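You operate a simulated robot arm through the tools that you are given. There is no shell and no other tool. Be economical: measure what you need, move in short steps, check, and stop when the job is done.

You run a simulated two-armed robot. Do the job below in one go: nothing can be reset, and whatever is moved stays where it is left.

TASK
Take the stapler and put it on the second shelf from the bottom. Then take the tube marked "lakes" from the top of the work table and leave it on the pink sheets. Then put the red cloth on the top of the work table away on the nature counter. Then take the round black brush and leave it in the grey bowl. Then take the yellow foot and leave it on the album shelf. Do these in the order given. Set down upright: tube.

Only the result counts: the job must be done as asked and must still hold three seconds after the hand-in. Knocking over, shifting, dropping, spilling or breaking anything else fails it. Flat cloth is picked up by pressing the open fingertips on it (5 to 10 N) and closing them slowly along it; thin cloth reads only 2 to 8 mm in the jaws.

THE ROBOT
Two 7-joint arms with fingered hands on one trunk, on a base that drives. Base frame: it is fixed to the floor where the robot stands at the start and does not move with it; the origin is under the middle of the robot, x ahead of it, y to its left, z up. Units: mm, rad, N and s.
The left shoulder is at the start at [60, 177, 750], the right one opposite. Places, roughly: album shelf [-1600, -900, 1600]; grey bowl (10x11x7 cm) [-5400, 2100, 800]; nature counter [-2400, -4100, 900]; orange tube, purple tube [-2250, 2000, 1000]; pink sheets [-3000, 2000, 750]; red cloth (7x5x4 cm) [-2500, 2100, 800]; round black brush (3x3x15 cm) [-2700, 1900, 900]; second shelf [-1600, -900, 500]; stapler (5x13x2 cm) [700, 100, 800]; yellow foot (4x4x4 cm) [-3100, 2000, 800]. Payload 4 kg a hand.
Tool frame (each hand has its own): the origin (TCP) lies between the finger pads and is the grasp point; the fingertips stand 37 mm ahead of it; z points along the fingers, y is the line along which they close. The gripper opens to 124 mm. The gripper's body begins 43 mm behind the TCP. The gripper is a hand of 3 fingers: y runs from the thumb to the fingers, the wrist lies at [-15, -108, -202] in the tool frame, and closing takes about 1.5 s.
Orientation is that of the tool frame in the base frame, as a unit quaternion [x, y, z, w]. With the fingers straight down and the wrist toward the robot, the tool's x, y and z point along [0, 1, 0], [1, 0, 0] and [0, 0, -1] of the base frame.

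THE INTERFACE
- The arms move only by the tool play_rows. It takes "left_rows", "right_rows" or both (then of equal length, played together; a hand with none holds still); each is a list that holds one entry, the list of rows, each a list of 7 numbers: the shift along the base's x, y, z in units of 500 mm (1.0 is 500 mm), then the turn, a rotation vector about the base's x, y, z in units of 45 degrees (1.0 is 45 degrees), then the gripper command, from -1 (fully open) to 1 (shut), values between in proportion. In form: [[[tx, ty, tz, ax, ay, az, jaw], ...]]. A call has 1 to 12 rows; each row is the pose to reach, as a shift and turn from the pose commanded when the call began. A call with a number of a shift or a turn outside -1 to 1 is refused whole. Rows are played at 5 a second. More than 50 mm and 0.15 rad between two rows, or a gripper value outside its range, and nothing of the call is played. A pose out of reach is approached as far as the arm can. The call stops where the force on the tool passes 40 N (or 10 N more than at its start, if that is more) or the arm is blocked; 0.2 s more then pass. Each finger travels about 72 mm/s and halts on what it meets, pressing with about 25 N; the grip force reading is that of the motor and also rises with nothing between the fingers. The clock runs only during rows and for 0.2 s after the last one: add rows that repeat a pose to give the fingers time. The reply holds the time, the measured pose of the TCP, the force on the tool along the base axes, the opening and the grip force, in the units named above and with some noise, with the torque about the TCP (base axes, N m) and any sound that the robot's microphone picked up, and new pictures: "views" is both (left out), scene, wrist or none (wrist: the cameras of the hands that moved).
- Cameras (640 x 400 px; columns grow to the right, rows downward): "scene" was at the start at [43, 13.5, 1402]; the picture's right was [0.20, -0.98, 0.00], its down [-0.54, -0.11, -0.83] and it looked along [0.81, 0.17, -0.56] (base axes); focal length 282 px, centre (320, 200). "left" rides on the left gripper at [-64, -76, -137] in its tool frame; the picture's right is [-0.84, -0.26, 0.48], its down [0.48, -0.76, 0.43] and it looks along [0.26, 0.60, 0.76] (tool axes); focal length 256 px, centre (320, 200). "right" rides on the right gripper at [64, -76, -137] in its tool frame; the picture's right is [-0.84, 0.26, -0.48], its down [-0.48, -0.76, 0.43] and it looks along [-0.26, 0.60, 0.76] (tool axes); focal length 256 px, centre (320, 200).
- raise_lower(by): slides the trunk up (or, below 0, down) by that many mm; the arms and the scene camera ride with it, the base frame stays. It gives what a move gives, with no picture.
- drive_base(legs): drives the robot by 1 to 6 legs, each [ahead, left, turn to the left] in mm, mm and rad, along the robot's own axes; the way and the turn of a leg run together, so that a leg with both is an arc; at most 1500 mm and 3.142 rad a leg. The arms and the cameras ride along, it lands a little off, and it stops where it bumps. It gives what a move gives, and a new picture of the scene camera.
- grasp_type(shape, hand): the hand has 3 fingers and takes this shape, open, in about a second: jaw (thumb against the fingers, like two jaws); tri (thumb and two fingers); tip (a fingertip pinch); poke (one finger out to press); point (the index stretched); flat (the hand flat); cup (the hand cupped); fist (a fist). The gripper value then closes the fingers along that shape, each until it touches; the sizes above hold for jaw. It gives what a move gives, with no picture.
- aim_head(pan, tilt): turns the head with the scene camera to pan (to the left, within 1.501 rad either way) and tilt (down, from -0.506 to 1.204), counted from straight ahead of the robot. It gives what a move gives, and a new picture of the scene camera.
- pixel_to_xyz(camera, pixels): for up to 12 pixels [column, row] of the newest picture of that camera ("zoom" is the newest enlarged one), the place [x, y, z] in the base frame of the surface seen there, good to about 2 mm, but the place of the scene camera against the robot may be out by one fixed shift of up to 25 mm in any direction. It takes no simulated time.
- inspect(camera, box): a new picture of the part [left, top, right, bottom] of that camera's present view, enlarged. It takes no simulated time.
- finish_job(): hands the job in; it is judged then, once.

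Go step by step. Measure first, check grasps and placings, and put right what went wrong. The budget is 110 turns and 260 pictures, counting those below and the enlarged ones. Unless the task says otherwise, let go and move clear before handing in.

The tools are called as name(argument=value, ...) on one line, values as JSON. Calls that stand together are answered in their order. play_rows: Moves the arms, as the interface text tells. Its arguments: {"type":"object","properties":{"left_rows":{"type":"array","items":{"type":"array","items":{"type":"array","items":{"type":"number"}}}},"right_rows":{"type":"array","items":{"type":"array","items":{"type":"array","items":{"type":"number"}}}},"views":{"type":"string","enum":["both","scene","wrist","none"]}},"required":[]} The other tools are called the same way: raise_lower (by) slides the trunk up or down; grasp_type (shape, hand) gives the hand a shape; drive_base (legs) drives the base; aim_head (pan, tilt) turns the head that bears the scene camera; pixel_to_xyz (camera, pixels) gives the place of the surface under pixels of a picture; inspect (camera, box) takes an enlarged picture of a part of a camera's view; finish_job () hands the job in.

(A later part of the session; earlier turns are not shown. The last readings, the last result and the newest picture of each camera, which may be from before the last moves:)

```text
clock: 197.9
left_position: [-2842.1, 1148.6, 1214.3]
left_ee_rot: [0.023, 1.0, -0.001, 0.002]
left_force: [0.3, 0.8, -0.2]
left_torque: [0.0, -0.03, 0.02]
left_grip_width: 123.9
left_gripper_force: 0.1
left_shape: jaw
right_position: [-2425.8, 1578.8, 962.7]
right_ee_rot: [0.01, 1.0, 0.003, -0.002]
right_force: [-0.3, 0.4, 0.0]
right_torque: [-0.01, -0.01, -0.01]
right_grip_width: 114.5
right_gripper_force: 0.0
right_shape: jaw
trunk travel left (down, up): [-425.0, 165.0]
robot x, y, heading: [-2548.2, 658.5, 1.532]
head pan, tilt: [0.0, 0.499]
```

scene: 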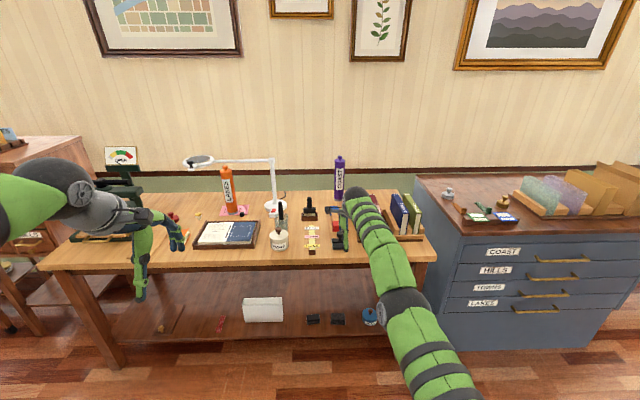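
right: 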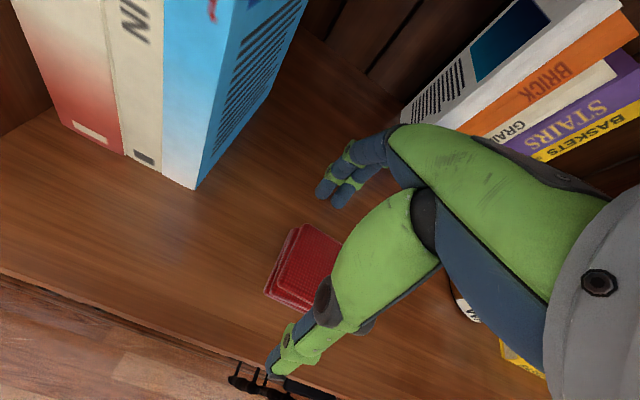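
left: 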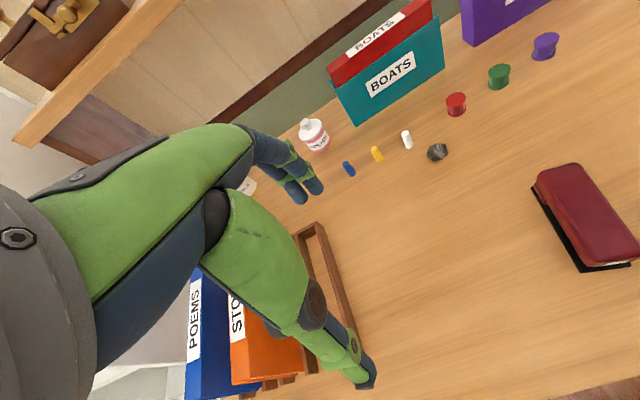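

Back near the work table. I look closely at the black brush in the jar near (280,213).

inspect(camera="scene", box=[250, 180, 350, 260])

pixel_to_xyz(camera="scene", pixels=[[281, 205], [281, 215], [279, 228], [270, 225], [290, 225], [308, 202], [280, 240], [272, 160]])

```text
5.00 times, centred on (300, 220) of scene
```

zoom: 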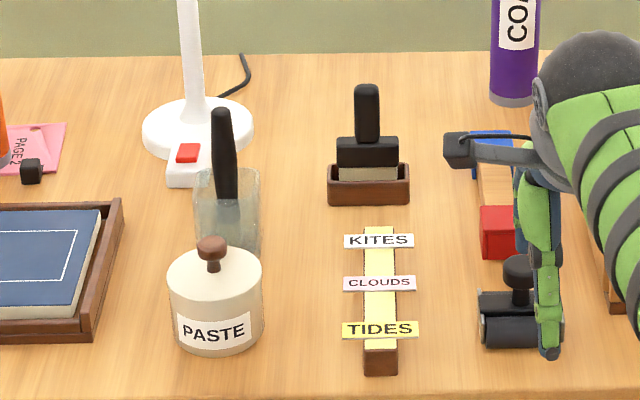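

```text
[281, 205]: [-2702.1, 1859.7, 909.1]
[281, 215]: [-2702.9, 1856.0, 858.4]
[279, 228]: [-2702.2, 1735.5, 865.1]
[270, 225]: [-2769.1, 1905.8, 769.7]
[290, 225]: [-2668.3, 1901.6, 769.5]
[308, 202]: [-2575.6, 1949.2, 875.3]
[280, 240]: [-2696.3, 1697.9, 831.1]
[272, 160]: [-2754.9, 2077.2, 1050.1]
```

The round brush stands in the glass jar at about (-2688,1866), handle top ≈938. I raise the right hand and drive so it hovers in front-above of it.

play_rows(right_rows=[[[0, -0.03, 0.08, 0, 0, 0, -1], [0, -0.06, 0.16, 0, 0, 0, -1], [0, -0.09, 0.2, 0, 0, 0, -1]]], views="none")

drive_base(legs=[[230, 235, 0.038]])

play_rows(right_rows=[[[0, 0, 0, 0, 0, 0, -1]]], views="wrist")

```text
clock: 198.7
left_position: [-2843.3, 1148.5, 1214.2]
left_ee_rot: [0.024, 1.0, 0.0, 0.003]
left_force: [-0.1, -0.2, 0.6]
left_torque: [-0.01, 0.01, -0.01]
left_grip_width: 123.9
left_gripper_force: 0.1
left_shape: jaw
right_position: [-2430.9, 1552.5, 1073.1]
right_ee_rot: [0.01, 1.0, 0.003, -0.002]
right_force: [1.2, 0.0, -0.1]
right_torque: [-0.01, -0.03, -0.01]
right_grip_width: 123.7
right_gripper_force: 0.2
right_shape: jaw
right hand out of reach, approached as far as the arm can: row 1, 2, 3
trunk travel left (down, up): [-425.0, 165.0]
robot x, y, heading: [-2549.9, 659.7, 1.532]
head pan, tilt: [0.0, 0.499]
```

```text
clock: 200.9
left_position: [-3093.0, 1371.2, 1215.3]
left_ee_rot: [0.003, 1.0, -0.001, 0.002]
left_force: [0.1, -0.6, -0.7]
left_torque: [-0.02, -0.03, 0.02]
left_grip_width: 123.8
left_gripper_force: 0.1
left_shape: jaw
right_position: [-2699.3, 1792.3, 1072.5]
right_ee_rot: [-0.011, 1.0, 0.002, -0.002]
right_force: [-0.4, 0.4, -0.3]
right_torque: [-0.01, -0.02, 0.04]
right_grip_width: 123.7
right_gripper_force: 0.1
right_shape: jaw
trunk travel left (down, up): [-425.0, 165.0]
robot x, y, heading: [-2778.7, 893.3, 1.579]
head pan, tilt: [0.0, 0.499]
```

scene: 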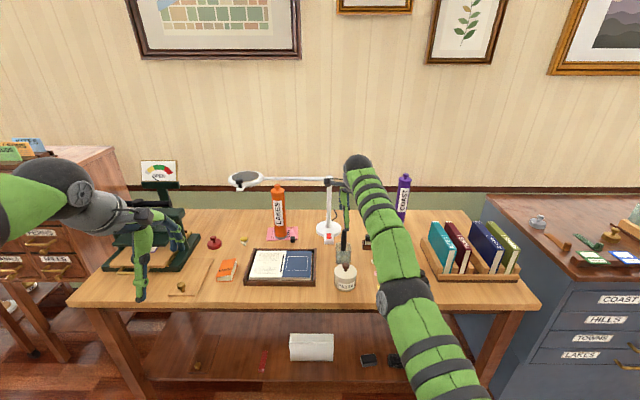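

```text
clock: 201.3
left_position: [-3094.6, 1371.6, 1214.7]
left_ee_rot: [0.003, 1.0, -0.001, 0.003]
left_force: [-0.3, 0.5, 0.4]
left_torque: [-0.01, -0.01, -0.02]
left_grip_width: 123.8
left_gripper_force: 0.0
left_shape: jaw
right_position: [-2698.5, 1792.5, 1071.8]
right_ee_rot: [-0.011, 1.0, 0.003, -0.002]
right_force: [-0.5, -0.8, 0.0]
right_torque: [-0.03, -0.02, 0.0]
right_grip_width: 123.7
right_gripper_force: 0.2
right_shape: jaw
trunk travel left (down, up): [-425.0, 165.0]
robot x, y, heading: [-2780.2, 894.9, 1.577]
head pan, tilt: [0.0, 0.499]
```

right: 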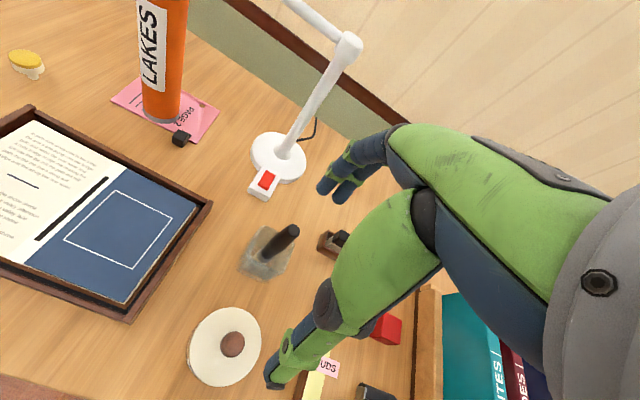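

I measure the brush handle (290,238)-(268,255) and jar rim in the wrist picture, then move the base 130 mm closer.

pixel_to_xyz(camera="right", pixels=[[292, 232], [285, 238], [275, 247], [266, 256], [255, 235], [290, 262], [245, 265], [265, 275], [300, 280], [232, 345], [265, 228]])

inspect(camera="right", box=[210, 190, 330, 300])

```text
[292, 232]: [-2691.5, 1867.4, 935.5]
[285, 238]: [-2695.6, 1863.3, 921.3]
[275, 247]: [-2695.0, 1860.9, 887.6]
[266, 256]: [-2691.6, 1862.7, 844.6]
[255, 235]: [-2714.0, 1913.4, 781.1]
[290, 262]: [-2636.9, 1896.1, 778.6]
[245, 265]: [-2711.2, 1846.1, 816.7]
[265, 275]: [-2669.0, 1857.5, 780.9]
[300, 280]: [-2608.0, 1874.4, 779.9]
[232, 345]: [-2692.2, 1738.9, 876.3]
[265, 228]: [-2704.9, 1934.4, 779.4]
```

```text
3.64 times, centred on (270, 245) of right
```

zoom: 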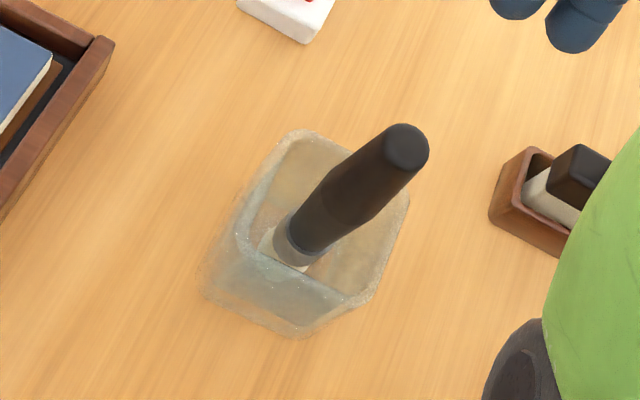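

Handle axis ≈(-2692,1870), nearly vertical, top 937. I move the base closer and bring the hand over it.

drive_base(legs=[[130, 0, 0]])

play_rows(right_rows=[[[0.003, -0.05, -0.04, 0, 0, 0, -1], [0.006, -0.1, -0.08, 0, 0, 0, -1], [0.006, -0.1, -0.08, 0, 0, 0, -1]]], views="wrist")

```text
clock: 202.6
left_position: [-3092.2, 1505.1, 1214.8]
left_ee_rot: [0.002, 1.0, -0.001, 0.002]
left_force: [0.3, -0.4, 0.3]
left_torque: [-0.02, 0.0, -0.05]
left_grip_width: 123.9
left_gripper_force: 0.1
left_shape: jaw
right_position: [-2700.1, 1926.9, 1072.1]
right_ee_rot: [-0.01, 1.0, 0.001, -0.002]
right_force: [0.5, 0.3, -0.3]
right_torque: [-0.05, -0.02, 0.0]
right_grip_width: 123.6
right_gripper_force: 0.0
right_shape: jaw
trunk travel left (down, up): [-425.0, 165.0]
robot x, y, heading: [-2778.9, 1025.8, 1.578]
head pan, tilt: [0.0, 0.499]
```

scene: 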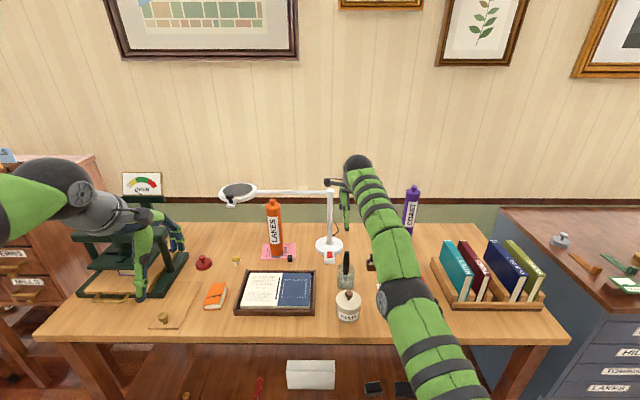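

```text
clock: 203.4
left_position: [-3094.3, 1502.0, 1214.3]
left_ee_rot: [0.003, 1.0, -0.001, 0.003]
left_force: [0.9, -0.3, 0.3]
left_torque: [-0.02, -0.02, -0.04]
left_grip_width: 124.0
left_gripper_force: 0.1
left_shape: jaw
right_position: [-2708.6, 1930.3, 1048.3]
right_ee_rot: [-0.011, 1.0, 0.002, -0.002]
right_force: [-0.4, 0.9, -0.9]
right_torque: [-0.01, 0.01, 0.01]
right_grip_width: 123.8
right_gripper_force: 0.2
right_shape: jaw
right hand out of reach, approached as far as the arm can: row 1, 2, 3
trunk travel left (down, up): [-425.0, 165.0]
robot x, y, heading: [-2781.0, 1028.3, 1.578]
head pan, tilt: [0.0, 0.499]
```

right: 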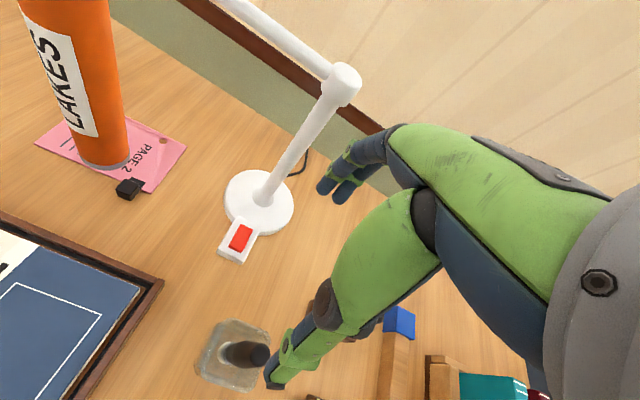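

The hand is still clipped at its reach limit (the commanded pose lies further out); I pull back in small steps until it tracks.

play_rows(right_rows=[[[0, -0.06, 0, 0, 0, 0, -1], [0, -0.12, 0, 0, 0, 0, -1], [0, -0.18, 0, 0, 0, 0, -1], [0, -0.18, 0, 0, 0, 0, -1]]], views="none")

```text
clock: 204.4
left_position: [-3093.9, 1503.1, 1215.0]
left_ee_rot: [0.004, 1.0, -0.001, 0.002]
left_force: [-0.7, -0.4, 1.0]
left_torque: [-0.05, 0.01, 0.0]
left_grip_width: 123.7
left_gripper_force: 0.1
left_shape: jaw
right_position: [-2716.1, 1923.7, 1063.7]
right_ee_rot: [-0.011, 1.0, 0.002, -0.002]
right_force: [0.2, -0.4, -0.5]
right_torque: [-0.02, 0.0, 0.0]
right_grip_width: 123.8
right_gripper_force: 0.0
right_shape: jaw
right hand out of reach, approached as far as the arm can: row 1, 2, 3, 4
trunk travel left (down, up): [-425.0, 165.0]
robot x, y, heading: [-2783.2, 1027.5, 1.579]
head pan, tilt: [0.0, 0.499]
```

The commanded pose seems far beyond reach (the offsets accumulated). I walk the command back in a long pull, with the hand staying high.

play_rows(right_rows=[[[0.03, -0.08, -0.04, 0, 0, 0, -1], [0.06, -0.16, -0.08, 0, 0, 0, -1], [0.09, -0.24, -0.12, 0, 0, 0, -1], [0.12, -0.32, -0.16, 0, 0, 0, -1], [0.15, -0.4, -0.2, 0, 0, 0, -1], [0.18, -0.48, -0.24, 0, 0, 0, -1], [0.21, -0.56, -0.28, 0, 0, 0, -1], [0.22, -0.64, -0.3, 0, 0, 0, -1], [0.22, -0.7, -0.32, 0, 0, 0, -1]]], views="none")

```text
clock: 206.4
left_position: [-3094.4, 1505.2, 1213.5]
left_ee_rot: [0.002, 1.0, -0.002, 0.002]
left_force: [-0.5, 1.2, 0.4]
left_torque: [-0.01, 0.04, 0.01]
left_grip_width: 123.8
left_gripper_force: 0.0
left_shape: jaw
right_position: [-2687.6, 1952.5, 943.2]
right_ee_rot: [-0.01, 1.0, -0.003, -0.001]
right_force: [0.0, 1.6, 0.5]
right_torque: [-0.04, 0.05, -0.03]
right_grip_width: 123.8
right_gripper_force: 0.2
right_shape: jaw
right hand out of reach, approached as far as the arm can: row 1, 2, 3, 4, 5, 6, 7, 8, 9
trunk travel left (down, up): [-425.0, 165.0]
robot x, y, heading: [-2781.8, 1026.6, 1.579]
head pan, tilt: [0.0, 0.499]
```

The hand crept to y 1952 near the brush handle; I lift the trunk straight up first, then back off to sort out the arm in free space.

raise_lower(by=120)

drive_base(legs=[[-500, 0, 0]])

play_rows(right_rows=[[[0, 0, 0, 0, 0, 0, -1], [0, 0, 0, 0, 0, 0, -1]]], views="both")

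```text
clock: 207.9
left_position: [-3094.8, 1504.2, 1334.6]
left_ee_rot: [0.002, 1.0, -0.001, 0.002]
left_force: [-0.1, -0.6, -0.5]
left_torque: [0.02, 0.0, -0.01]
left_grip_width: 124.0
left_gripper_force: 0.0
left_shape: jaw
right_position: [-2687.5, 1951.0, 1064.9]
right_ee_rot: [-0.011, 1.0, -0.001, 0.0]
right_force: [0.7, -0.1, 0.6]
right_torque: [0.01, 0.02, 0.01]
right_grip_width: 123.9
right_gripper_force: 0.1
right_shape: jaw
trunk travel left (down, up): [-545.0, 45.0]
robot x, y, heading: [-2781.0, 1025.4, 1.579]
head pan, tilt: [0.0, 0.499]
```

```text
clock: 210.9
left_position: [-3091.8, 989.9, 1336.3]
left_ee_rot: [0.0, 1.0, 0.0, 0.002]
left_force: [0.3, 0.6, 0.6]
left_torque: [-0.02, 0.03, 0.0]
left_grip_width: 123.7
left_gripper_force: 0.1
left_shape: jaw
right_position: [-2686.3, 1438.7, 1065.6]
right_ee_rot: [-0.012, 1.0, 0.0, -0.001]
right_force: [0.3, 0.1, 0.4]
right_torque: [0.0, 0.04, -0.04]
right_grip_width: 123.9
right_gripper_force: 0.0
right_shape: jaw
trunk travel left (down, up): [-545.0, 45.0]
robot x, y, heading: [-2772.3, 511.4, 1.58]
head pan, tilt: [0.0, 0.499]
```

scene: 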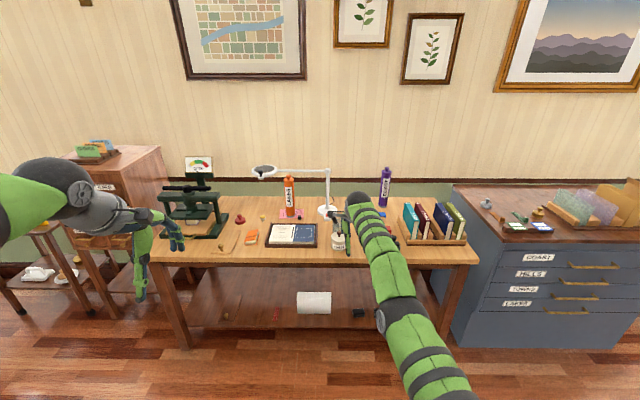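

```text
clock: 211.5
left_position: [-3091.0, 990.9, 1334.6]
left_ee_rot: [0.001, 1.0, -0.001, 0.003]
left_force: [0.2, -0.1, -0.3]
left_torque: [0.0, 0.02, 0.03]
left_grip_width: 124.0
left_gripper_force: 0.1
left_shape: jaw
right_position: [-2684.7, 1438.4, 1065.6]
right_ee_rot: [-0.012, 1.0, -0.001, -0.002]
right_force: [0.2, -0.5, -0.1]
right_torque: [-0.01, 0.03, -0.02]
right_grip_width: 124.1
right_gripper_force: 0.2
right_shape: jaw
trunk travel left (down, up): [-545.0, 45.0]
robot x, y, heading: [-2778.1, 511.0, 1.589]
head pan, tilt: [0.0, 0.499]
```

scene: 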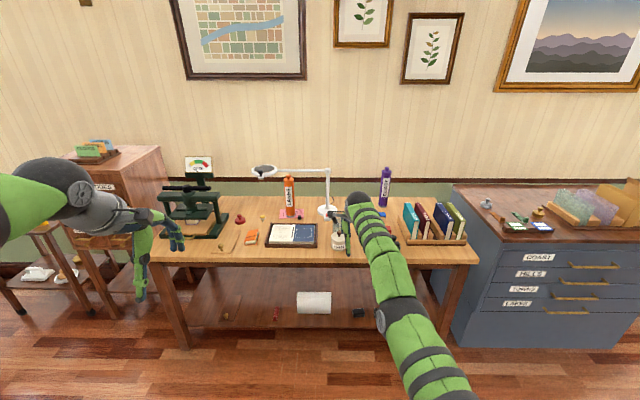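
right: 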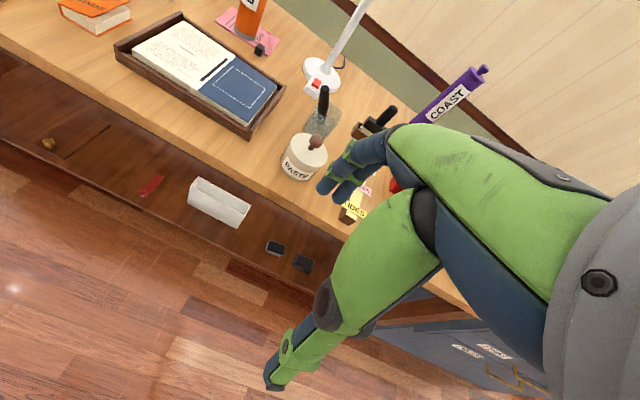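

The brush still stands in its jar. I test pulling the arm in from this straight pose.

play_rows(right_rows=[[[0.02, -0.08, 0.0, 0, 0, 0, -1], [0.04, -0.16, 0.0, 0, 0, 0, -1], [0.06, -0.24, 0.0, 0, 0, 0, -1], [0.08, -0.32, 0.0, 0, 0, 0, -1], [0.1, -0.4, 0.0, 0, 0, 0, -1], [0.1, -0.4, 0.0, 0, 0, 0, -1]]], views="none")

```text
clock: 212.9
left_position: [-3090.9, 990.2, 1334.2]
left_ee_rot: [0.002, 1.0, -0.002, 0.003]
left_force: [-0.1, -0.5, 0.3]
left_torque: [0.0, 0.04, -0.02]
left_grip_width: 123.8
left_gripper_force: 0.0
left_shape: jaw
right_position: [-2680.1, 1438.2, 1073.3]
right_ee_rot: [-0.012, 1.0, -0.001, -0.001]
right_force: [0.6, 0.8, 0.6]
right_torque: [0.02, 0.01, 0.0]
right_grip_width: 123.8
right_gripper_force: 0.1
right_shape: jaw
right hand out of reach, approached as far as the arm can: row 1, 2, 3, 4, 5, 6
trunk travel left (down, up): [-545.0, 45.0]
robot x, y, heading: [-2775.3, 511.6, 1.575]
head pan, tilt: [0.0, 0.499]
```

The arm seems stuck near a straight elbow. I push the target outward briefly and then pull in, in one sequence.

play_rows(right_rows=[[[0, 0.09, 0.03, 0, 0, 0, -1], [0, 0.18, 0.06, 0, 0, 0, -1], [0, 0.24, 0.08, 0, 0, 0, -1], [0, 0.24, 0.08, 0, 0, 0, -1], [0.02, 0.15, 0.05, 0, 0, 0, -1], [0.05, 0.06, 0, 0, 0, 0, -1], [0.1, -0.02, -0.02, 0, 0, 0, -1], [0.14, -0.1, -0.05, 0, 0, 0, -1], [0.18, -0.18, -0.08, 0, 0, 0, -1], [0.22, -0.26, -0.1, 0, 0, 0, -1], [0.26, -0.34, -0.1, 0, 0, 0, -1], [0.26, -0.34, -0.1, 0, 0, 0, -1]]], views="scene")

```text
refused: row 6 steps farther than a row can; nothing moved
```

play_rows(right_rows=[[[0, 0.09, 0.03, 0, 0, 0, -1], [0, 0.18, 0.06, 0, 0, 0, -1], [0, 0.24, 0.08, 0, 0, 0, -1], [0.01, 0.24, 0.08, 0, 0, 0, -1], [0.02, 0.16, 0.05, 0, 0, 0, -1], [0.04, 0.08, 0.02, 0, 0, 0, -1], [0.07, 0.0, 0, 0, 0, 0, -1], [0.1, -0.08, -0.03, 0, 0, 0, -1], [0.13, -0.16, -0.06, 0, 0, 0, -1], [0.16, -0.24, -0.08, 0, 0, 0, -1], [0.19, -0.32, -0.1, 0, 0, 0, -1], [0.19, -0.32, -0.1, 0, 0, 0, -1]]], views="scene")

```text
clock: 215.5
left_position: [-3090.9, 990.8, 1334.6]
left_ee_rot: [0.001, 1.0, -0.001, 0.002]
left_force: [-0.1, -0.7, 0.0]
left_torque: [0.02, 0.0, 0.03]
left_grip_width: 123.6
left_gripper_force: 0.2
left_shape: jaw
right_position: [-2603.6, 1447.5, 1071.9]
right_ee_rot: [-0.012, 1.0, -0.001, -0.001]
right_force: [0.3, 0.7, -0.2]
right_torque: [0.02, 0.0, -0.03]
right_grip_width: 124.0
right_gripper_force: 0.0
right_shape: jaw
right hand out of reach, approached as far as the arm can: row 1, 2, 3, 4, 5, 6, 8, 9, 10, 11, 12
trunk travel left (down, up): [-545.0, 45.0]
robot x, y, heading: [-2775.4, 516.2, 1.582]
head pan, tilt: [0.0, 0.499]
```

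scene: 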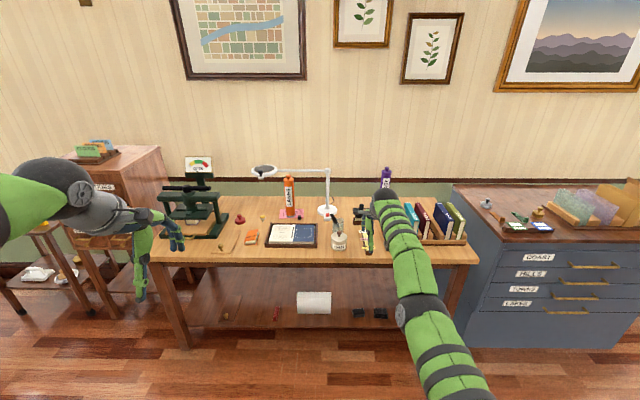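

Row 7 near the present pose was reachable, so only pulling-in is blocked—likely a joint at its limit. I try turning the fingers up toward forward, as in the pose that worked, while pulling in.

play_rows(right_rows=[[[0, -0.02, 0.02, 0.15, 0, 0.05, -1], [0, -0.04, 0.04, 0.3, 0, 0.1, -1], [0, -0.06, 0.06, 0.45, 0, 0.15, -1], [0, -0.08, 0.08, 0.6, 0, 0.2, -1], [0, -0.1, 0.1, 0.75, 0, 0.25, -1], [0, -0.12, 0.12, 0.9, 0, 0.3, -1], [0, -0.2, 0.12, 0.9, 0, 0.3, -1], [0, -0.28, 0.12, 0.9, 0, 0.3, -1], [0, -0.36, 0.12, 0.9, 0, 0.3, -1], [0, -0.36, 0.12, 0.9, 0, 0.3, -1]]], views="scene")

```text
clock: 217.7
left_position: [-3091.2, 989.8, 1335.2]
left_ee_rot: [0.002, 1.0, -0.002, 0.002]
left_force: [0.3, 0.3, 0.5]
left_torque: [-0.02, -0.05, -0.02]
left_grip_width: 123.8
left_gripper_force: 0.0
left_shape: jaw
right_position: [-2609.9, 1549.7, 1140.6]
right_ee_rot: [-0.127, 0.93, 0.344, 0.003]
right_force: [-0.8, -0.5, -0.4]
right_torque: [0.01, -0.01, 0.01]
right_grip_width: 123.7
right_gripper_force: 0.0
right_shape: jaw
right hand out of reach, approached as far as the arm can: row 1, 2, 3, 4, 5, 6, 7, 8, 9, 10
trunk travel left (down, up): [-545.0, 45.0]
robot x, y, heading: [-2775.0, 513.6, 1.582]
head pan, tilt: [0.0, 0.499]
```

scene: 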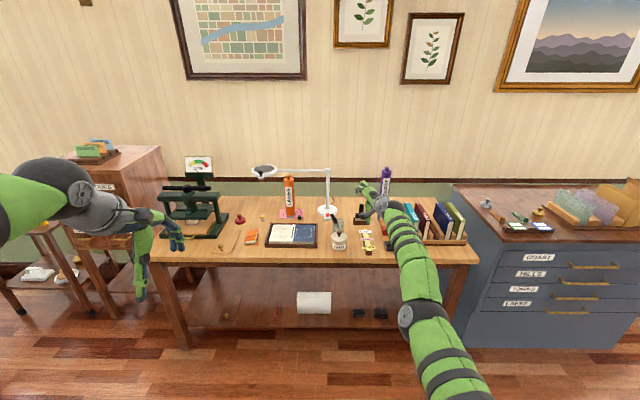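

The elbow stays straight. I swing the right arm upward along an arc; that either frees it or parks it out of the way.

play_rows(right_rows=[[[0, -0.03, 0.09, 0, 0, 0, -1], [0, -0.06, 0.18, 0, 0, 0, -1], [0, -0.09, 0.27, 0, 0, 0, -1], [0, -0.12, 0.36, 0, 0, 0, -1], [0, -0.16, 0.44, 0, 0, 0, -1], [0, -0.2, 0.52, 0, 0, 0, -1], [0, -0.25, 0.6, 0, 0, 0, -1], [0, -0.31, 0.67, 0, 0, 0, -1], [0, -0.37, 0.74, 0, 0, 0, -1], [0, -0.44, 0.8, 0, 0, 0, -1], [0, -0.52, 0.85, 0, 0, 0, -1], [0, -0.6, 0.88, 0, 0, 0, -1]]], views="scene")

```text
clock: 220.3
left_position: [-3091.1, 989.0, 1334.7]
left_ee_rot: [0.001, 1.0, -0.001, 0.002]
left_force: [-0.2, 0.5, 0.5]
left_torque: [-0.03, 0.0, 0.06]
left_grip_width: 123.7
left_gripper_force: 0.0
left_shape: jaw
right_position: [-2617.3, 1317.7, 1647.0]
right_ee_rot: [-0.128, 0.93, 0.343, 0.003]
right_force: [-0.1, 0.8, -0.3]
right_torque: [0.05, 0.0, 0.0]
right_grip_width: 124.2
right_gripper_force: 0.1
right_shape: jaw
right hand out of reach, approached as far as the arm can: row 1, 2, 3, 4, 5, 6, 7, 8, 9, 10, 11, 12
trunk travel left (down, up): [-545.0, 45.0]
robot x, y, heading: [-2773.2, 513.9, 1.583]
head pan, tilt: [0.0, 0.499]
```

scene: 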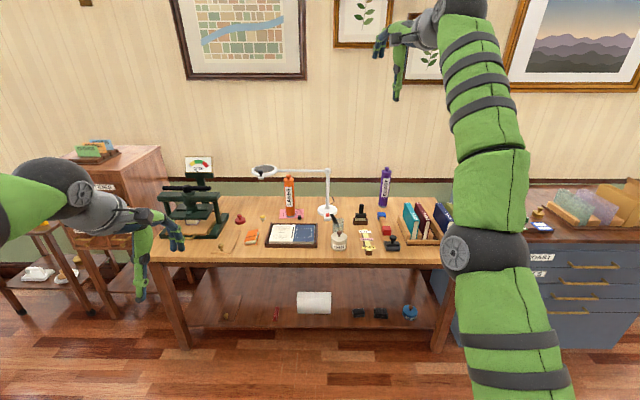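

Arm raised and more extended than before, so another joint is limiting. I try pulling inward from here.

play_rows(right_rows=[[[0.02, -0.06, -0.06, 0, 0, 0, -1], [0.04, -0.12, -0.12, 0, 0, 0, -1], [0.06, -0.18, -0.18, 0, 0, 0, -1], [0.08, -0.24, -0.24, 0, 0, 0, -1], [0.1, -0.3, -0.3, 0, 0, 0, -1], [0.12, -0.36, -0.36, 0, 0, 0, -1], [0.14, -0.36, -0.42, 0, 0, 0, -1], [0.14, -0.36, -0.48, 0, 0, 0, -1], [0.14, -0.36, -0.48, 0, 0, 0, -1]]], views="scene")

```text
clock: 222.3
left_position: [-3092.8, 989.5, 1335.1]
left_ee_rot: [0.001, 1.0, -0.001, 0.003]
left_force: [0.2, -1.3, 0.1]
left_torque: [-0.01, -0.05, 0.01]
left_grip_width: 123.6
left_gripper_force: 0.2
left_shape: jaw
right_position: [-2505.2, 1341.1, 1615.2]
right_ee_rot: [-0.128, 0.93, 0.343, 0.004]
right_force: [-0.5, -0.1, 0.2]
right_torque: [-0.01, -0.02, -0.05]
right_grip_width: 123.8
right_gripper_force: 0.1
right_shape: jaw
right hand out of reach, approached as far as the arm can: row 1, 2, 3, 4, 5, 6, 7, 8, 9
trunk travel left (down, up): [-545.0, 45.0]
robot x, y, heading: [-2774.5, 513.6, 1.582]
head pan, tilt: [0.0, 0.499]
```

scene: 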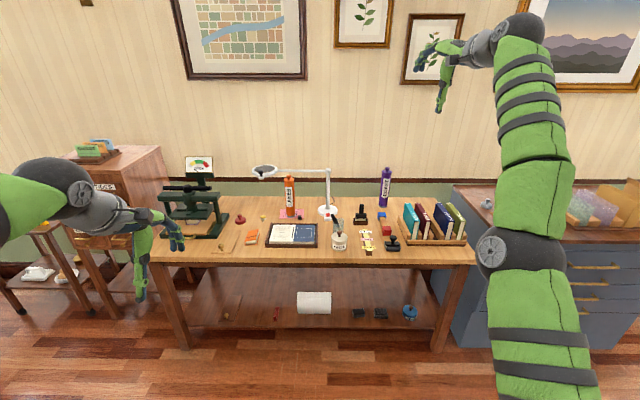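

The right arm can only swing; I'll park it out to the robot's right and do the rest with the left arm.

play_rows(right_rows=[[[0.068, -0.068, 0, 0, 0, 0, 1], [0.136, -0.136, 0, 0, 0, 0, 1], [0.204, -0.204, 0, 0, 0, 0, 1], [0.272, -0.272, 0, 0, 0, 0, 1], [0.34, -0.34, 0, 0, 0, 0, 1], [0.408, -0.408, 0, 0, 0, 0, 1], [0.476, -0.476, 0, 0, 0, 0, 1], [0.544, -0.544, 0, 0, 0, 0, 1], [0.612, -0.612, 0, 0, 0, 0, 1], [0.68, -0.68, 0, 0, 0, 0, 1], [0.748, -0.748, 0, 0, 0, 0, 1], [0.816, -0.816, 0, 0, 0, 0, 1]]], views="none")

raise_lower(by=-120)

```text
clock: 224.9
left_position: [-3090.2, 988.9, 1336.4]
left_ee_rot: [0.001, 1.0, 0.0, 0.002]
left_force: [-0.4, -0.9, 0.6]
left_torque: [0.0, -0.01, 0.05]
left_grip_width: 123.8
left_gripper_force: 0.1
left_shape: jaw
right_position: [-2074.9, 945.8, 1636.9]
right_ee_rot: [-0.128, 0.93, 0.344, 0.002]
right_force: [0.3, -0.4, 1.0]
right_torque: [0.02, 0.02, 0.04]
right_grip_width: 0.0
right_gripper_force: 24.8
right_shape: jaw
right hand out of reach, approached as far as the arm can: row 1, 2, 3, 4, 5, 6, 7, 8, 9, 10, 11, 12
trunk travel left (down, up): [-545.0, 45.0]
robot x, y, heading: [-2775.4, 512.7, 1.579]
head pan, tilt: [0.0, 0.499]
```

```text
clock: 226.4
left_position: [-3091.8, 989.1, 1213.8]
left_ee_rot: [0.001, 1.0, -0.001, 0.002]
left_force: [0.1, 0.3, -0.3]
left_torque: [0.0, 0.0, -0.03]
left_grip_width: 123.9
left_gripper_force: 0.0
left_shape: jaw
right_position: [-2075.8, 948.0, 1516.1]
right_ee_rot: [-0.128, 0.93, 0.343, 0.002]
right_force: [-0.1, -1.0, 0.2]
right_torque: [-0.03, -0.03, -0.03]
right_grip_width: 0.1
right_gripper_force: 25.0
right_shape: jaw
trunk travel left (down, up): [-425.0, 165.0]
robot x, y, heading: [-2774.7, 512.6, 1.579]
head pan, tilt: [0.0, 0.499]
```

Right hand parked at the side, z 1516. Now I drive so that the brush is in the left arm's comfortable range.

drive_base(legs=[[0, -318, 0], [678, 0, 0]])

play_rows(left_rows=[[[0.04, 0.08, -0.04, 0, 0, 0, -1], [0.08, 0.16, -0.08, 0, 0, 0, -1], [0.12, 0.24, -0.12, 0, 0, 0, -1], [0.14, 0.3, -0.18, 0, 0, 0, -1], [0.14, 0.3, -0.24, 0, 0, 0, -1], [0.14, 0.3, -0.26, 0, 0, 0, -1]]], views="wrist")

```text
clock: 231.9
left_position: [-2789.7, 1668.2, 1215.1]
left_ee_rot: [-0.006, 1.0, -0.001, 0.002]
left_force: [-0.2, 0.3, -0.1]
left_torque: [-0.03, -0.02, -0.01]
left_grip_width: 123.9
left_gripper_force: 0.1
left_shape: jaw
right_position: [-1773.7, 1641.4, 1516.8]
right_ee_rot: [-0.135, 0.93, 0.343, -0.001]
right_force: [0.3, 0.2, 0.1]
right_torque: [-0.01, 0.03, 0.05]
right_grip_width: 0.0
right_gripper_force: 24.9
right_shape: jaw
trunk travel left (down, up): [-425.0, 165.0]
robot x, y, heading: [-2467.3, 1200.7, 1.598]
head pan, tilt: [0.0, 0.499]
```

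scene: 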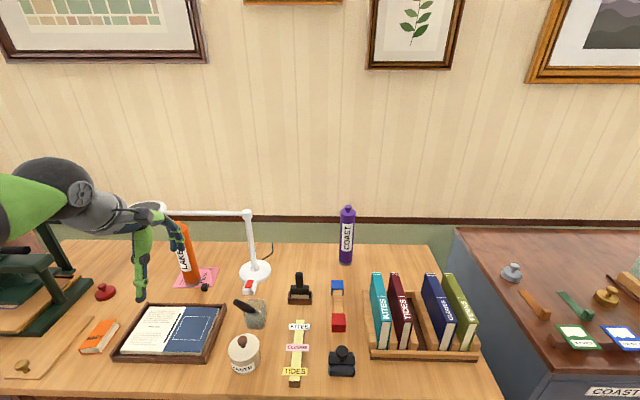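

```text
clock: 233.3
left_position: [-2718.0, 1816.4, 1086.1]
left_ee_rot: [-0.006, 1.0, -0.001, 0.002]
left_force: [0.9, 0.4, -1.5]
left_torque: [-0.01, 0.0, -0.02]
left_grip_width: 123.7
left_gripper_force: 0.0
left_shape: jaw
right_position: [-1774.7, 1639.8, 1516.5]
right_ee_rot: [-0.136, 0.93, 0.342, 0.0]
right_force: [0.0, -0.6, -0.1]
right_torque: [0.0, 0.01, 0.01]
right_grip_width: 0.0
right_gripper_force: 25.3
right_shape: jaw
trunk travel left (down, up): [-425.0, 165.0]
robot x, y, heading: [-2468.2, 1197.8, 1.595]
head pan, tilt: [0.0, 0.499]
```

left: 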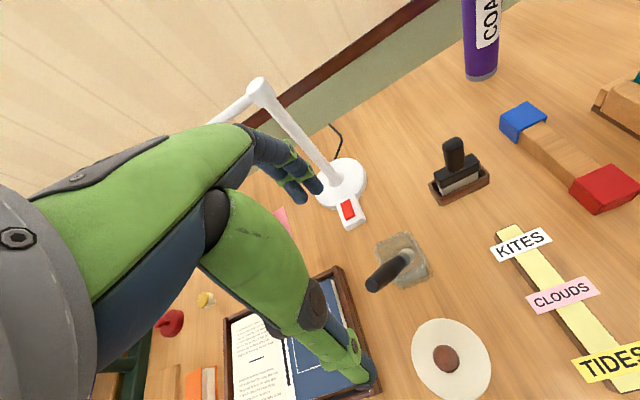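

The brush in the jar now leans to the left (handle end at (375,285) in the wrist picture). I measure its ends.

pixel_to_xyz(camera="left", pixels=[[374, 285], [380, 276], [390, 268], [400, 260], [405, 255], [370, 280], [378, 290], [400, 235], [420, 275], [445, 358]])

inspect(camera="left", box=[340, 210, 460, 310])

```text
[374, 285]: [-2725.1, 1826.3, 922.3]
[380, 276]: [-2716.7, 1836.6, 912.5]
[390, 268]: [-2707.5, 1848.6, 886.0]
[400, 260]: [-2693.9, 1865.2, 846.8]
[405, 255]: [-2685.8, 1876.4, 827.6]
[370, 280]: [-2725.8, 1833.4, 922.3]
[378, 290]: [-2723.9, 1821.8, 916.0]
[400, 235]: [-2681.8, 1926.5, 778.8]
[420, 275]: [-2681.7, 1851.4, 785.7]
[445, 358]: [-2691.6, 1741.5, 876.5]
```

```text
4.00 times, centred on (400, 260) of left
```

zoom: 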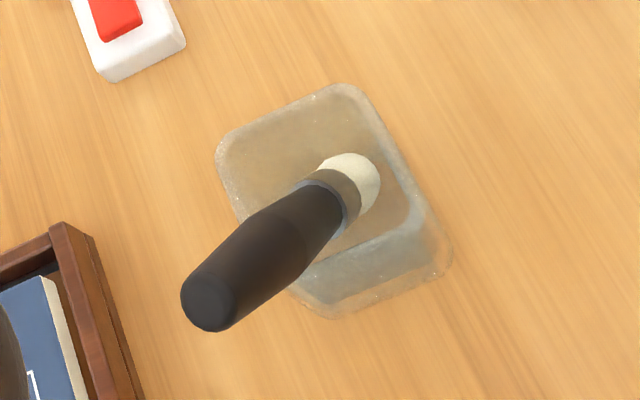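

The brush leans 32° toward front-left (top ≈(-2725,1828,922)). I align the left hand's fingers with its axis above the handle.

play_rows(left_rows=[[[-0.008, -0.006, 0, 0.041, -0.082, 0.141, -1], [-0.016, -0.012, 0, 0.082, -0.165, 0.282, -1], [-0.024, -0.018, 0, 0.122, -0.247, 0.422, -1], [-0.034, -0.024, 0, 0.163, -0.33, 0.563, -1]]], views="none")

play_rows(left_rows=[[[-0.008, -0.006, -0.03, 0.041, -0.082, 0.141, -1], [-0.016, -0.012, -0.06, 0.082, -0.165, 0.282, -1], [-0.024, -0.018, -0.09, 0.122, -0.247, 0.422, -1], [-0.034, -0.024, -0.12, 0.163, -0.33, 0.563, -1], [-0.034, -0.024, -0.15, 0.163, -0.33, 0.563, -1], [-0.034, -0.024, -0.15, 0.163, -0.33, 0.563, -1]]], views="both")

```text
clock: 234.3
left_position: [-2736.4, 1806.7, 1084.4]
left_ee_rot: [-0.224, 0.964, 0.063, 0.131]
left_force: [-0.4, 0.3, 0.3]
left_torque: [0.0, -0.01, 0.0]
left_grip_width: 123.9
left_gripper_force: 0.0
left_shape: jaw
right_position: [-1774.2, 1639.6, 1515.5]
right_ee_rot: [-0.135, 0.929, 0.344, 0.0]
right_force: [0.4, -0.1, 1.0]
right_torque: [-0.02, 0.02, 0.01]
right_grip_width: 0.1
right_gripper_force: 25.2
right_shape: jaw
trunk travel left (down, up): [-425.0, 165.0]
robot x, y, heading: [-2469.9, 1198.7, 1.597]
head pan, tilt: [0.0, 0.499]
```

```text
clock: 235.7
left_position: [-2754.3, 1795.2, 1008.3]
left_ee_rot: [-0.426, 0.861, 0.12, 0.25]
left_force: [0.7, -0.1, 0.2]
left_torque: [-0.02, 0.0, -0.01]
left_grip_width: 124.0
left_gripper_force: 0.1
left_shape: jaw
right_position: [-1774.2, 1639.6, 1515.8]
right_ee_rot: [-0.136, 0.93, 0.343, -0.001]
right_force: [-0.3, 0.3, 0.9]
right_torque: [0.0, 0.02, 0.01]
right_grip_width: 0.1
right_gripper_force: 24.8
right_shape: jaw
trunk travel left (down, up): [-425.0, 165.0]
robot x, y, heading: [-2466.9, 1200.9, 1.595]
head pan, tilt: [0.0, 0.499]
```

scene: 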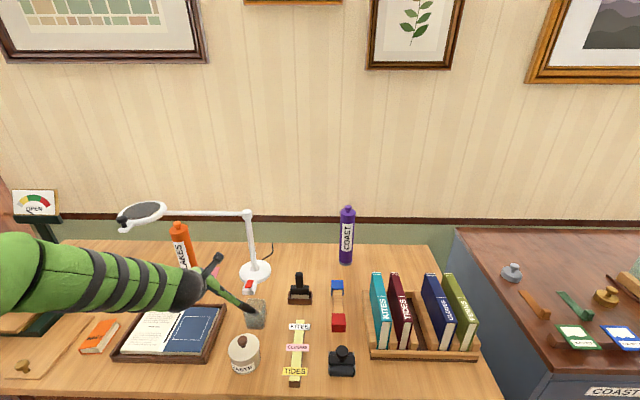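
left: 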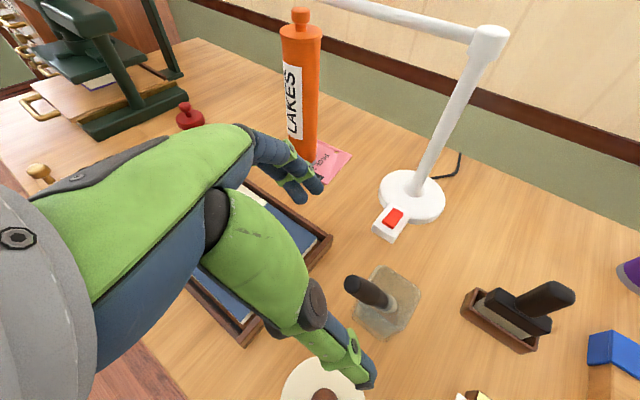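

Aligned (z=[0.33,0.42,-0.85]). I re-measure the handle from this closer view.

pixel_to_xyz(camera="left", pixels=[[352, 283], [360, 285], [370, 291], [380, 297], [388, 301], [350, 279], [395, 275], [418, 295], [355, 292]])

inspect(camera="left", box=[320, 250, 440, 350])

```text
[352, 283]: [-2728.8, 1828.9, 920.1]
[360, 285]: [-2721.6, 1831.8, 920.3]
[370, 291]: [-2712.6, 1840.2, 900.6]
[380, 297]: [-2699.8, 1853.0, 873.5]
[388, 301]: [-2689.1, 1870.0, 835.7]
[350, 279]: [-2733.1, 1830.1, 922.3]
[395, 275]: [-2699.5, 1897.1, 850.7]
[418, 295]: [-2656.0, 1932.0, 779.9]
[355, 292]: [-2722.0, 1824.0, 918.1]
```

```text
4.00 times, centred on (380, 300) of left
```

zoom: 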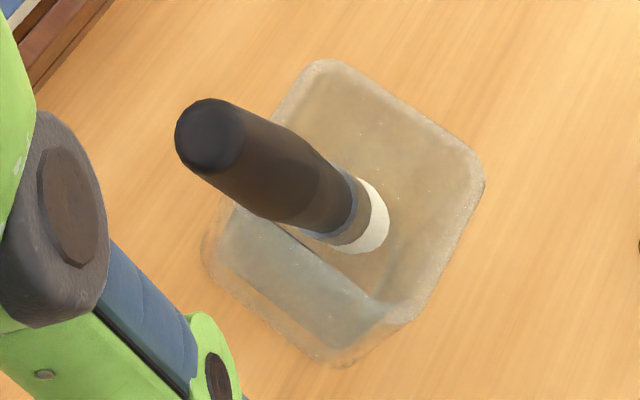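

Rim z≈851, handle axis confirmed. I go down along it to the grasp point.

play_rows(left_rows=[[[-0.01, -0.015, -0.01, 0, 0, 0, -1], [0.011, 0.011, -0.063, 0, 0, 0, -1], [0.031, 0.037, -0.116, 0, 0, 0, -1], [0.052, 0.064, -0.169, 0, 0, 0, -1], [0.072, 0.09, -0.222, 0, 0, 0, -1], [0.072, 0.09, -0.222, 0, 0, 0, -1]]], views="wrist")

```text
clock: 237.1
left_position: [-2718.2, 1840.7, 898.7]
left_ee_rot: [-0.426, 0.861, 0.12, 0.25]
left_force: [1.0, -0.5, -0.2]
left_torque: [0.0, -0.01, 0.03]
left_grip_width: 123.9
left_gripper_force: 0.0
left_shape: jaw
right_position: [-1775.2, 1640.0, 1516.4]
right_ee_rot: [-0.135, 0.929, 0.344, 0.0]
right_force: [0.5, 1.1, -0.9]
right_torque: [0.01, 0.01, 0.01]
right_grip_width: 0.1
right_gripper_force: 24.8
right_shape: jaw
trunk travel left (down, up): [-425.0, 165.0]
robot x, y, heading: [-2465.1, 1196.1, 1.596]
head pan, tilt: [0.0, 0.499]
```

left: 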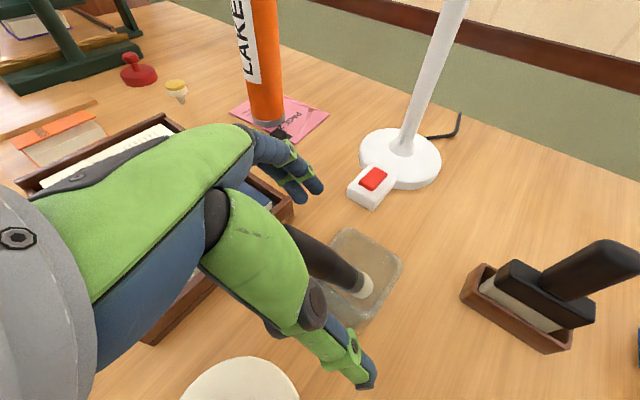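

The handle lies between the fingers. I close slowly and then lift along the axis.

play_rows(left_rows=[[[0, 0, 0, 0, 0, 0, -0.5], [0, 0, 0, 0, 0, 0, -0.2], [0, 0, 0, 0, 0, 0, 0.1], [0, 0, 0, 0, 0, 0, 0.4], [0, 0, 0, 0, 0, 0, 0.7], [0, 0, 0, 0, 0, 0, 1], [0, 0, 0, 0, 0, 0, 1], [0, 0, 0, 0, 0, 0, 1], [0, 0, 0, 0, 0, 0, 1]]], views="none")

play_rows(left_rows=[[[-0.012, -0.015, 0.03, 0, 0, 0, 1], [-0.037, -0.047, 0.095, 0, 0, 0, 1], [-0.062, -0.079, 0.16, 0, 0, 0, 1], [-0.087, -0.11, 0.224, 0, 0, 0, 1], [-0.1, -0.13, 0.3, 0, 0, 0, 1], [-0.1, -0.13, 0.38, 0, 0, 0, 1], [-0.1, -0.13, 0.42, 0, 0, 0, 1]]], views="both")

```text
clock: 239.1
left_position: [-2717.3, 1842.2, 899.3]
left_ee_rot: [-0.427, 0.86, 0.121, 0.25]
left_force: [7.1, 2.9, 4.7]
left_torque: [0.33, 0.23, 0.24]
left_grip_width: 21.6
left_gripper_force: 25.1
left_shape: jaw
right_position: [-1773.2, 1639.9, 1515.7]
right_ee_rot: [-0.134, 0.93, 0.343, 0.001]
right_force: [0.2, 0.4, -0.6]
right_torque: [-0.04, 0.0, 0.0]
right_grip_width: 0.0
right_gripper_force: 25.3
right_shape: jaw
trunk travel left (down, up): [-425.0, 165.0]
robot x, y, heading: [-2469.7, 1194.6, 1.599]
head pan, tilt: [0.0, 0.499]
```

```text
clock: 240.7
left_position: [-2768.2, 1774.3, 1109.6]
left_ee_rot: [-0.426, 0.861, 0.121, 0.251]
left_force: [-0.6, 0.1, 0.1]
left_torque: [0.01, 0.01, -0.01]
left_grip_width: 14.5
left_gripper_force: 24.6
left_shape: jaw
right_position: [-1773.5, 1640.4, 1515.9]
right_ee_rot: [-0.135, 0.93, 0.342, 0.0]
right_force: [0.1, -0.1, 0.3]
right_torque: [0.02, 0.01, 0.01]
right_grip_width: 0.0
right_gripper_force: 25.1
right_shape: jaw
trunk travel left (down, up): [-425.0, 165.0]
robot x, y, heading: [-2466.7, 1200.4, 1.596]
head pan, tilt: [0.0, 0.499]
```

scene: 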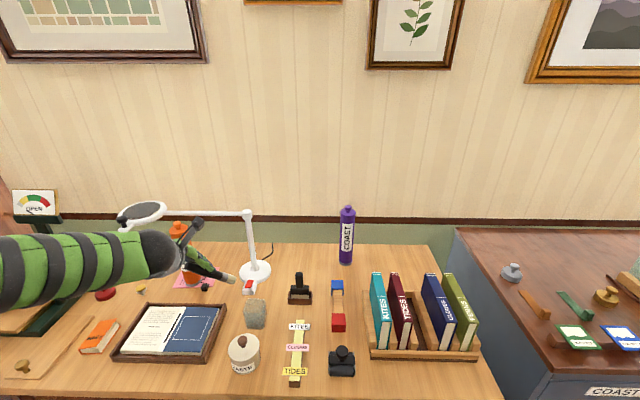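
left: 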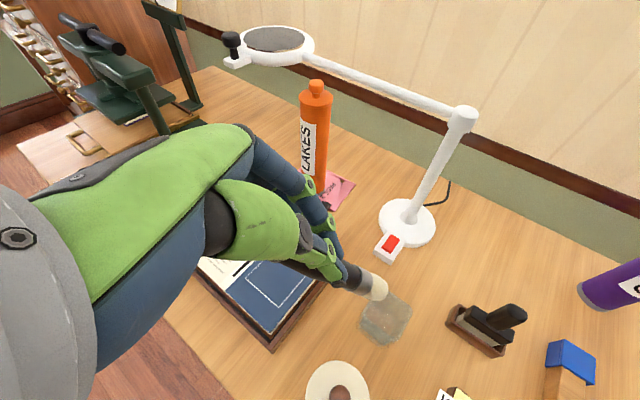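

The brush is out and held; the jar stayed. I back off and turn left toward the grey bowl's side of the room.

play_rows(left_rows=[[[0, -0.08, 0.05, 0, 0, 0, 1], [0, -0.16, 0.1, 0, 0, 0, 1], [0, -0.2, 0.16, 0, 0, 0, 1]]], views="none")

drive_base(legs=[[-500, 0, 0], [0, 0, 1.545]])

aim_head(pan=-0.35, tilt=0.3)

```text
clock: 241.5
left_position: [-2767.6, 1670.6, 1188.9]
left_ee_rot: [-0.426, 0.861, 0.121, 0.25]
left_force: [-0.5, 0.4, -1.1]
left_torque: [-0.01, 0.04, -0.01]
left_grip_width: 14.1
left_gripper_force: 24.8
left_shape: jaw
right_position: [-1773.3, 1639.0, 1515.1]
right_ee_rot: [-0.134, 0.93, 0.343, 0.001]
right_force: [-0.6, -0.9, 0.0]
right_torque: [0.02, 0.03, -0.02]
right_grip_width: 0.0
right_gripper_force: 25.0
right_shape: jaw
trunk travel left (down, up): [-425.0, 165.0]
robot x, y, heading: [-2469.4, 1196.5, 1.594]
head pan, tilt: [0.0, 0.499]
```

```text
clock: 248.2
left_position: [-2931.1, 402.9, 1188.7]
left_ee_rot: [0.909, -0.311, -0.262, -0.092]
left_force: [0.1, -0.7, -0.6]
left_torque: [0.0, -0.04, 0.03]
left_grip_width: 14.3
left_gripper_force: 24.5
left_shape: jaw
right_position: [-2889.3, 1397.3, 1515.8]
right_ee_rot: [0.75, -0.566, -0.243, 0.242]
right_force: [0.9, 0.0, 0.0]
right_torque: [0.02, 0.01, -0.01]
right_grip_width: 0.0
right_gripper_force: 25.5
right_shape: jaw
trunk travel left (down, up): [-425.0, 165.0]
robot x, y, heading: [-2452.8, 699.4, -3.12]
head pan, tilt: [0.0, 0.499]
```

scene: 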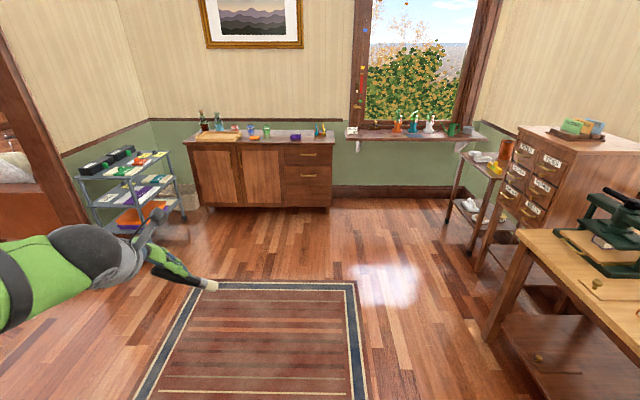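

```text
clock: 249.0
left_position: [-2931.8, 403.2, 1188.8]
left_ee_rot: [0.909, -0.311, -0.262, -0.092]
left_force: [-0.7, 0.8, 0.2]
left_torque: [-0.02, -0.02, 0.03]
left_grip_width: 14.0
left_gripper_force: 25.3
left_shape: jaw
right_position: [-2888.6, 1397.6, 1516.5]
right_ee_rot: [0.75, -0.566, -0.244, 0.241]
right_force: [0.7, 0.3, -0.3]
right_torque: [-0.03, -0.02, 0.01]
right_grip_width: 0.1
right_gripper_force: 24.8
right_shape: jaw
trunk travel left (down, up): [-425.0, 165.0]
robot x, y, heading: [-2453.2, 699.6, -3.128]
head pan, tilt: [-0.351, 0.3]
```

scene: 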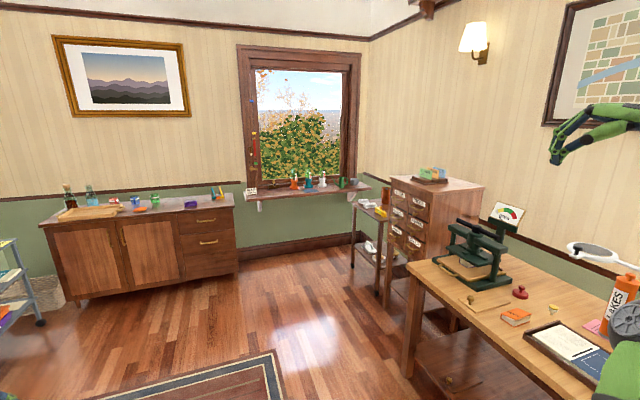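

A windowsill and a two-tier stand are ahead-right; I zoom to find the grey bowl near (-5400,2100).

inspect(camera="scene", box=[230, 160, 410, 270])

pixel_to_xyz(camera="scene", pixels=[[353, 183], [343, 183], [357, 188], [300, 190], [368, 203], [380, 210], [348, 200], [362, 185]])

```text
3.56 times, centred on (320, 215) of scene
```

zoom: 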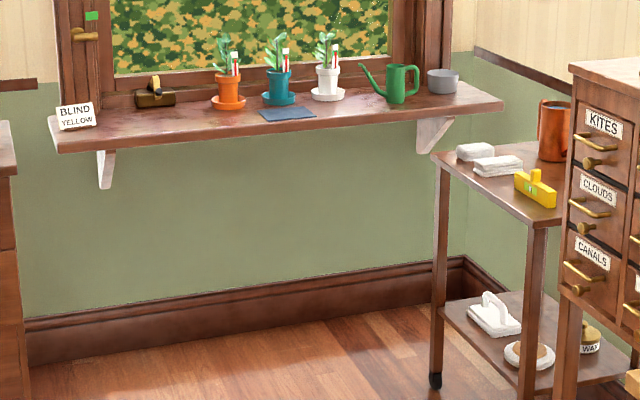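

```text
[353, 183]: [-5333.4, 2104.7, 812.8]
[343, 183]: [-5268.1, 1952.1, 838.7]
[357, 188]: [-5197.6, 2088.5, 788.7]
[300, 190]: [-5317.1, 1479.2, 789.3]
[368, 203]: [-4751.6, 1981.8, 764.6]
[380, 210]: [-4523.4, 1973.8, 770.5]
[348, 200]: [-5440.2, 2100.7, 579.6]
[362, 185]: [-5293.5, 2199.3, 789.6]
```

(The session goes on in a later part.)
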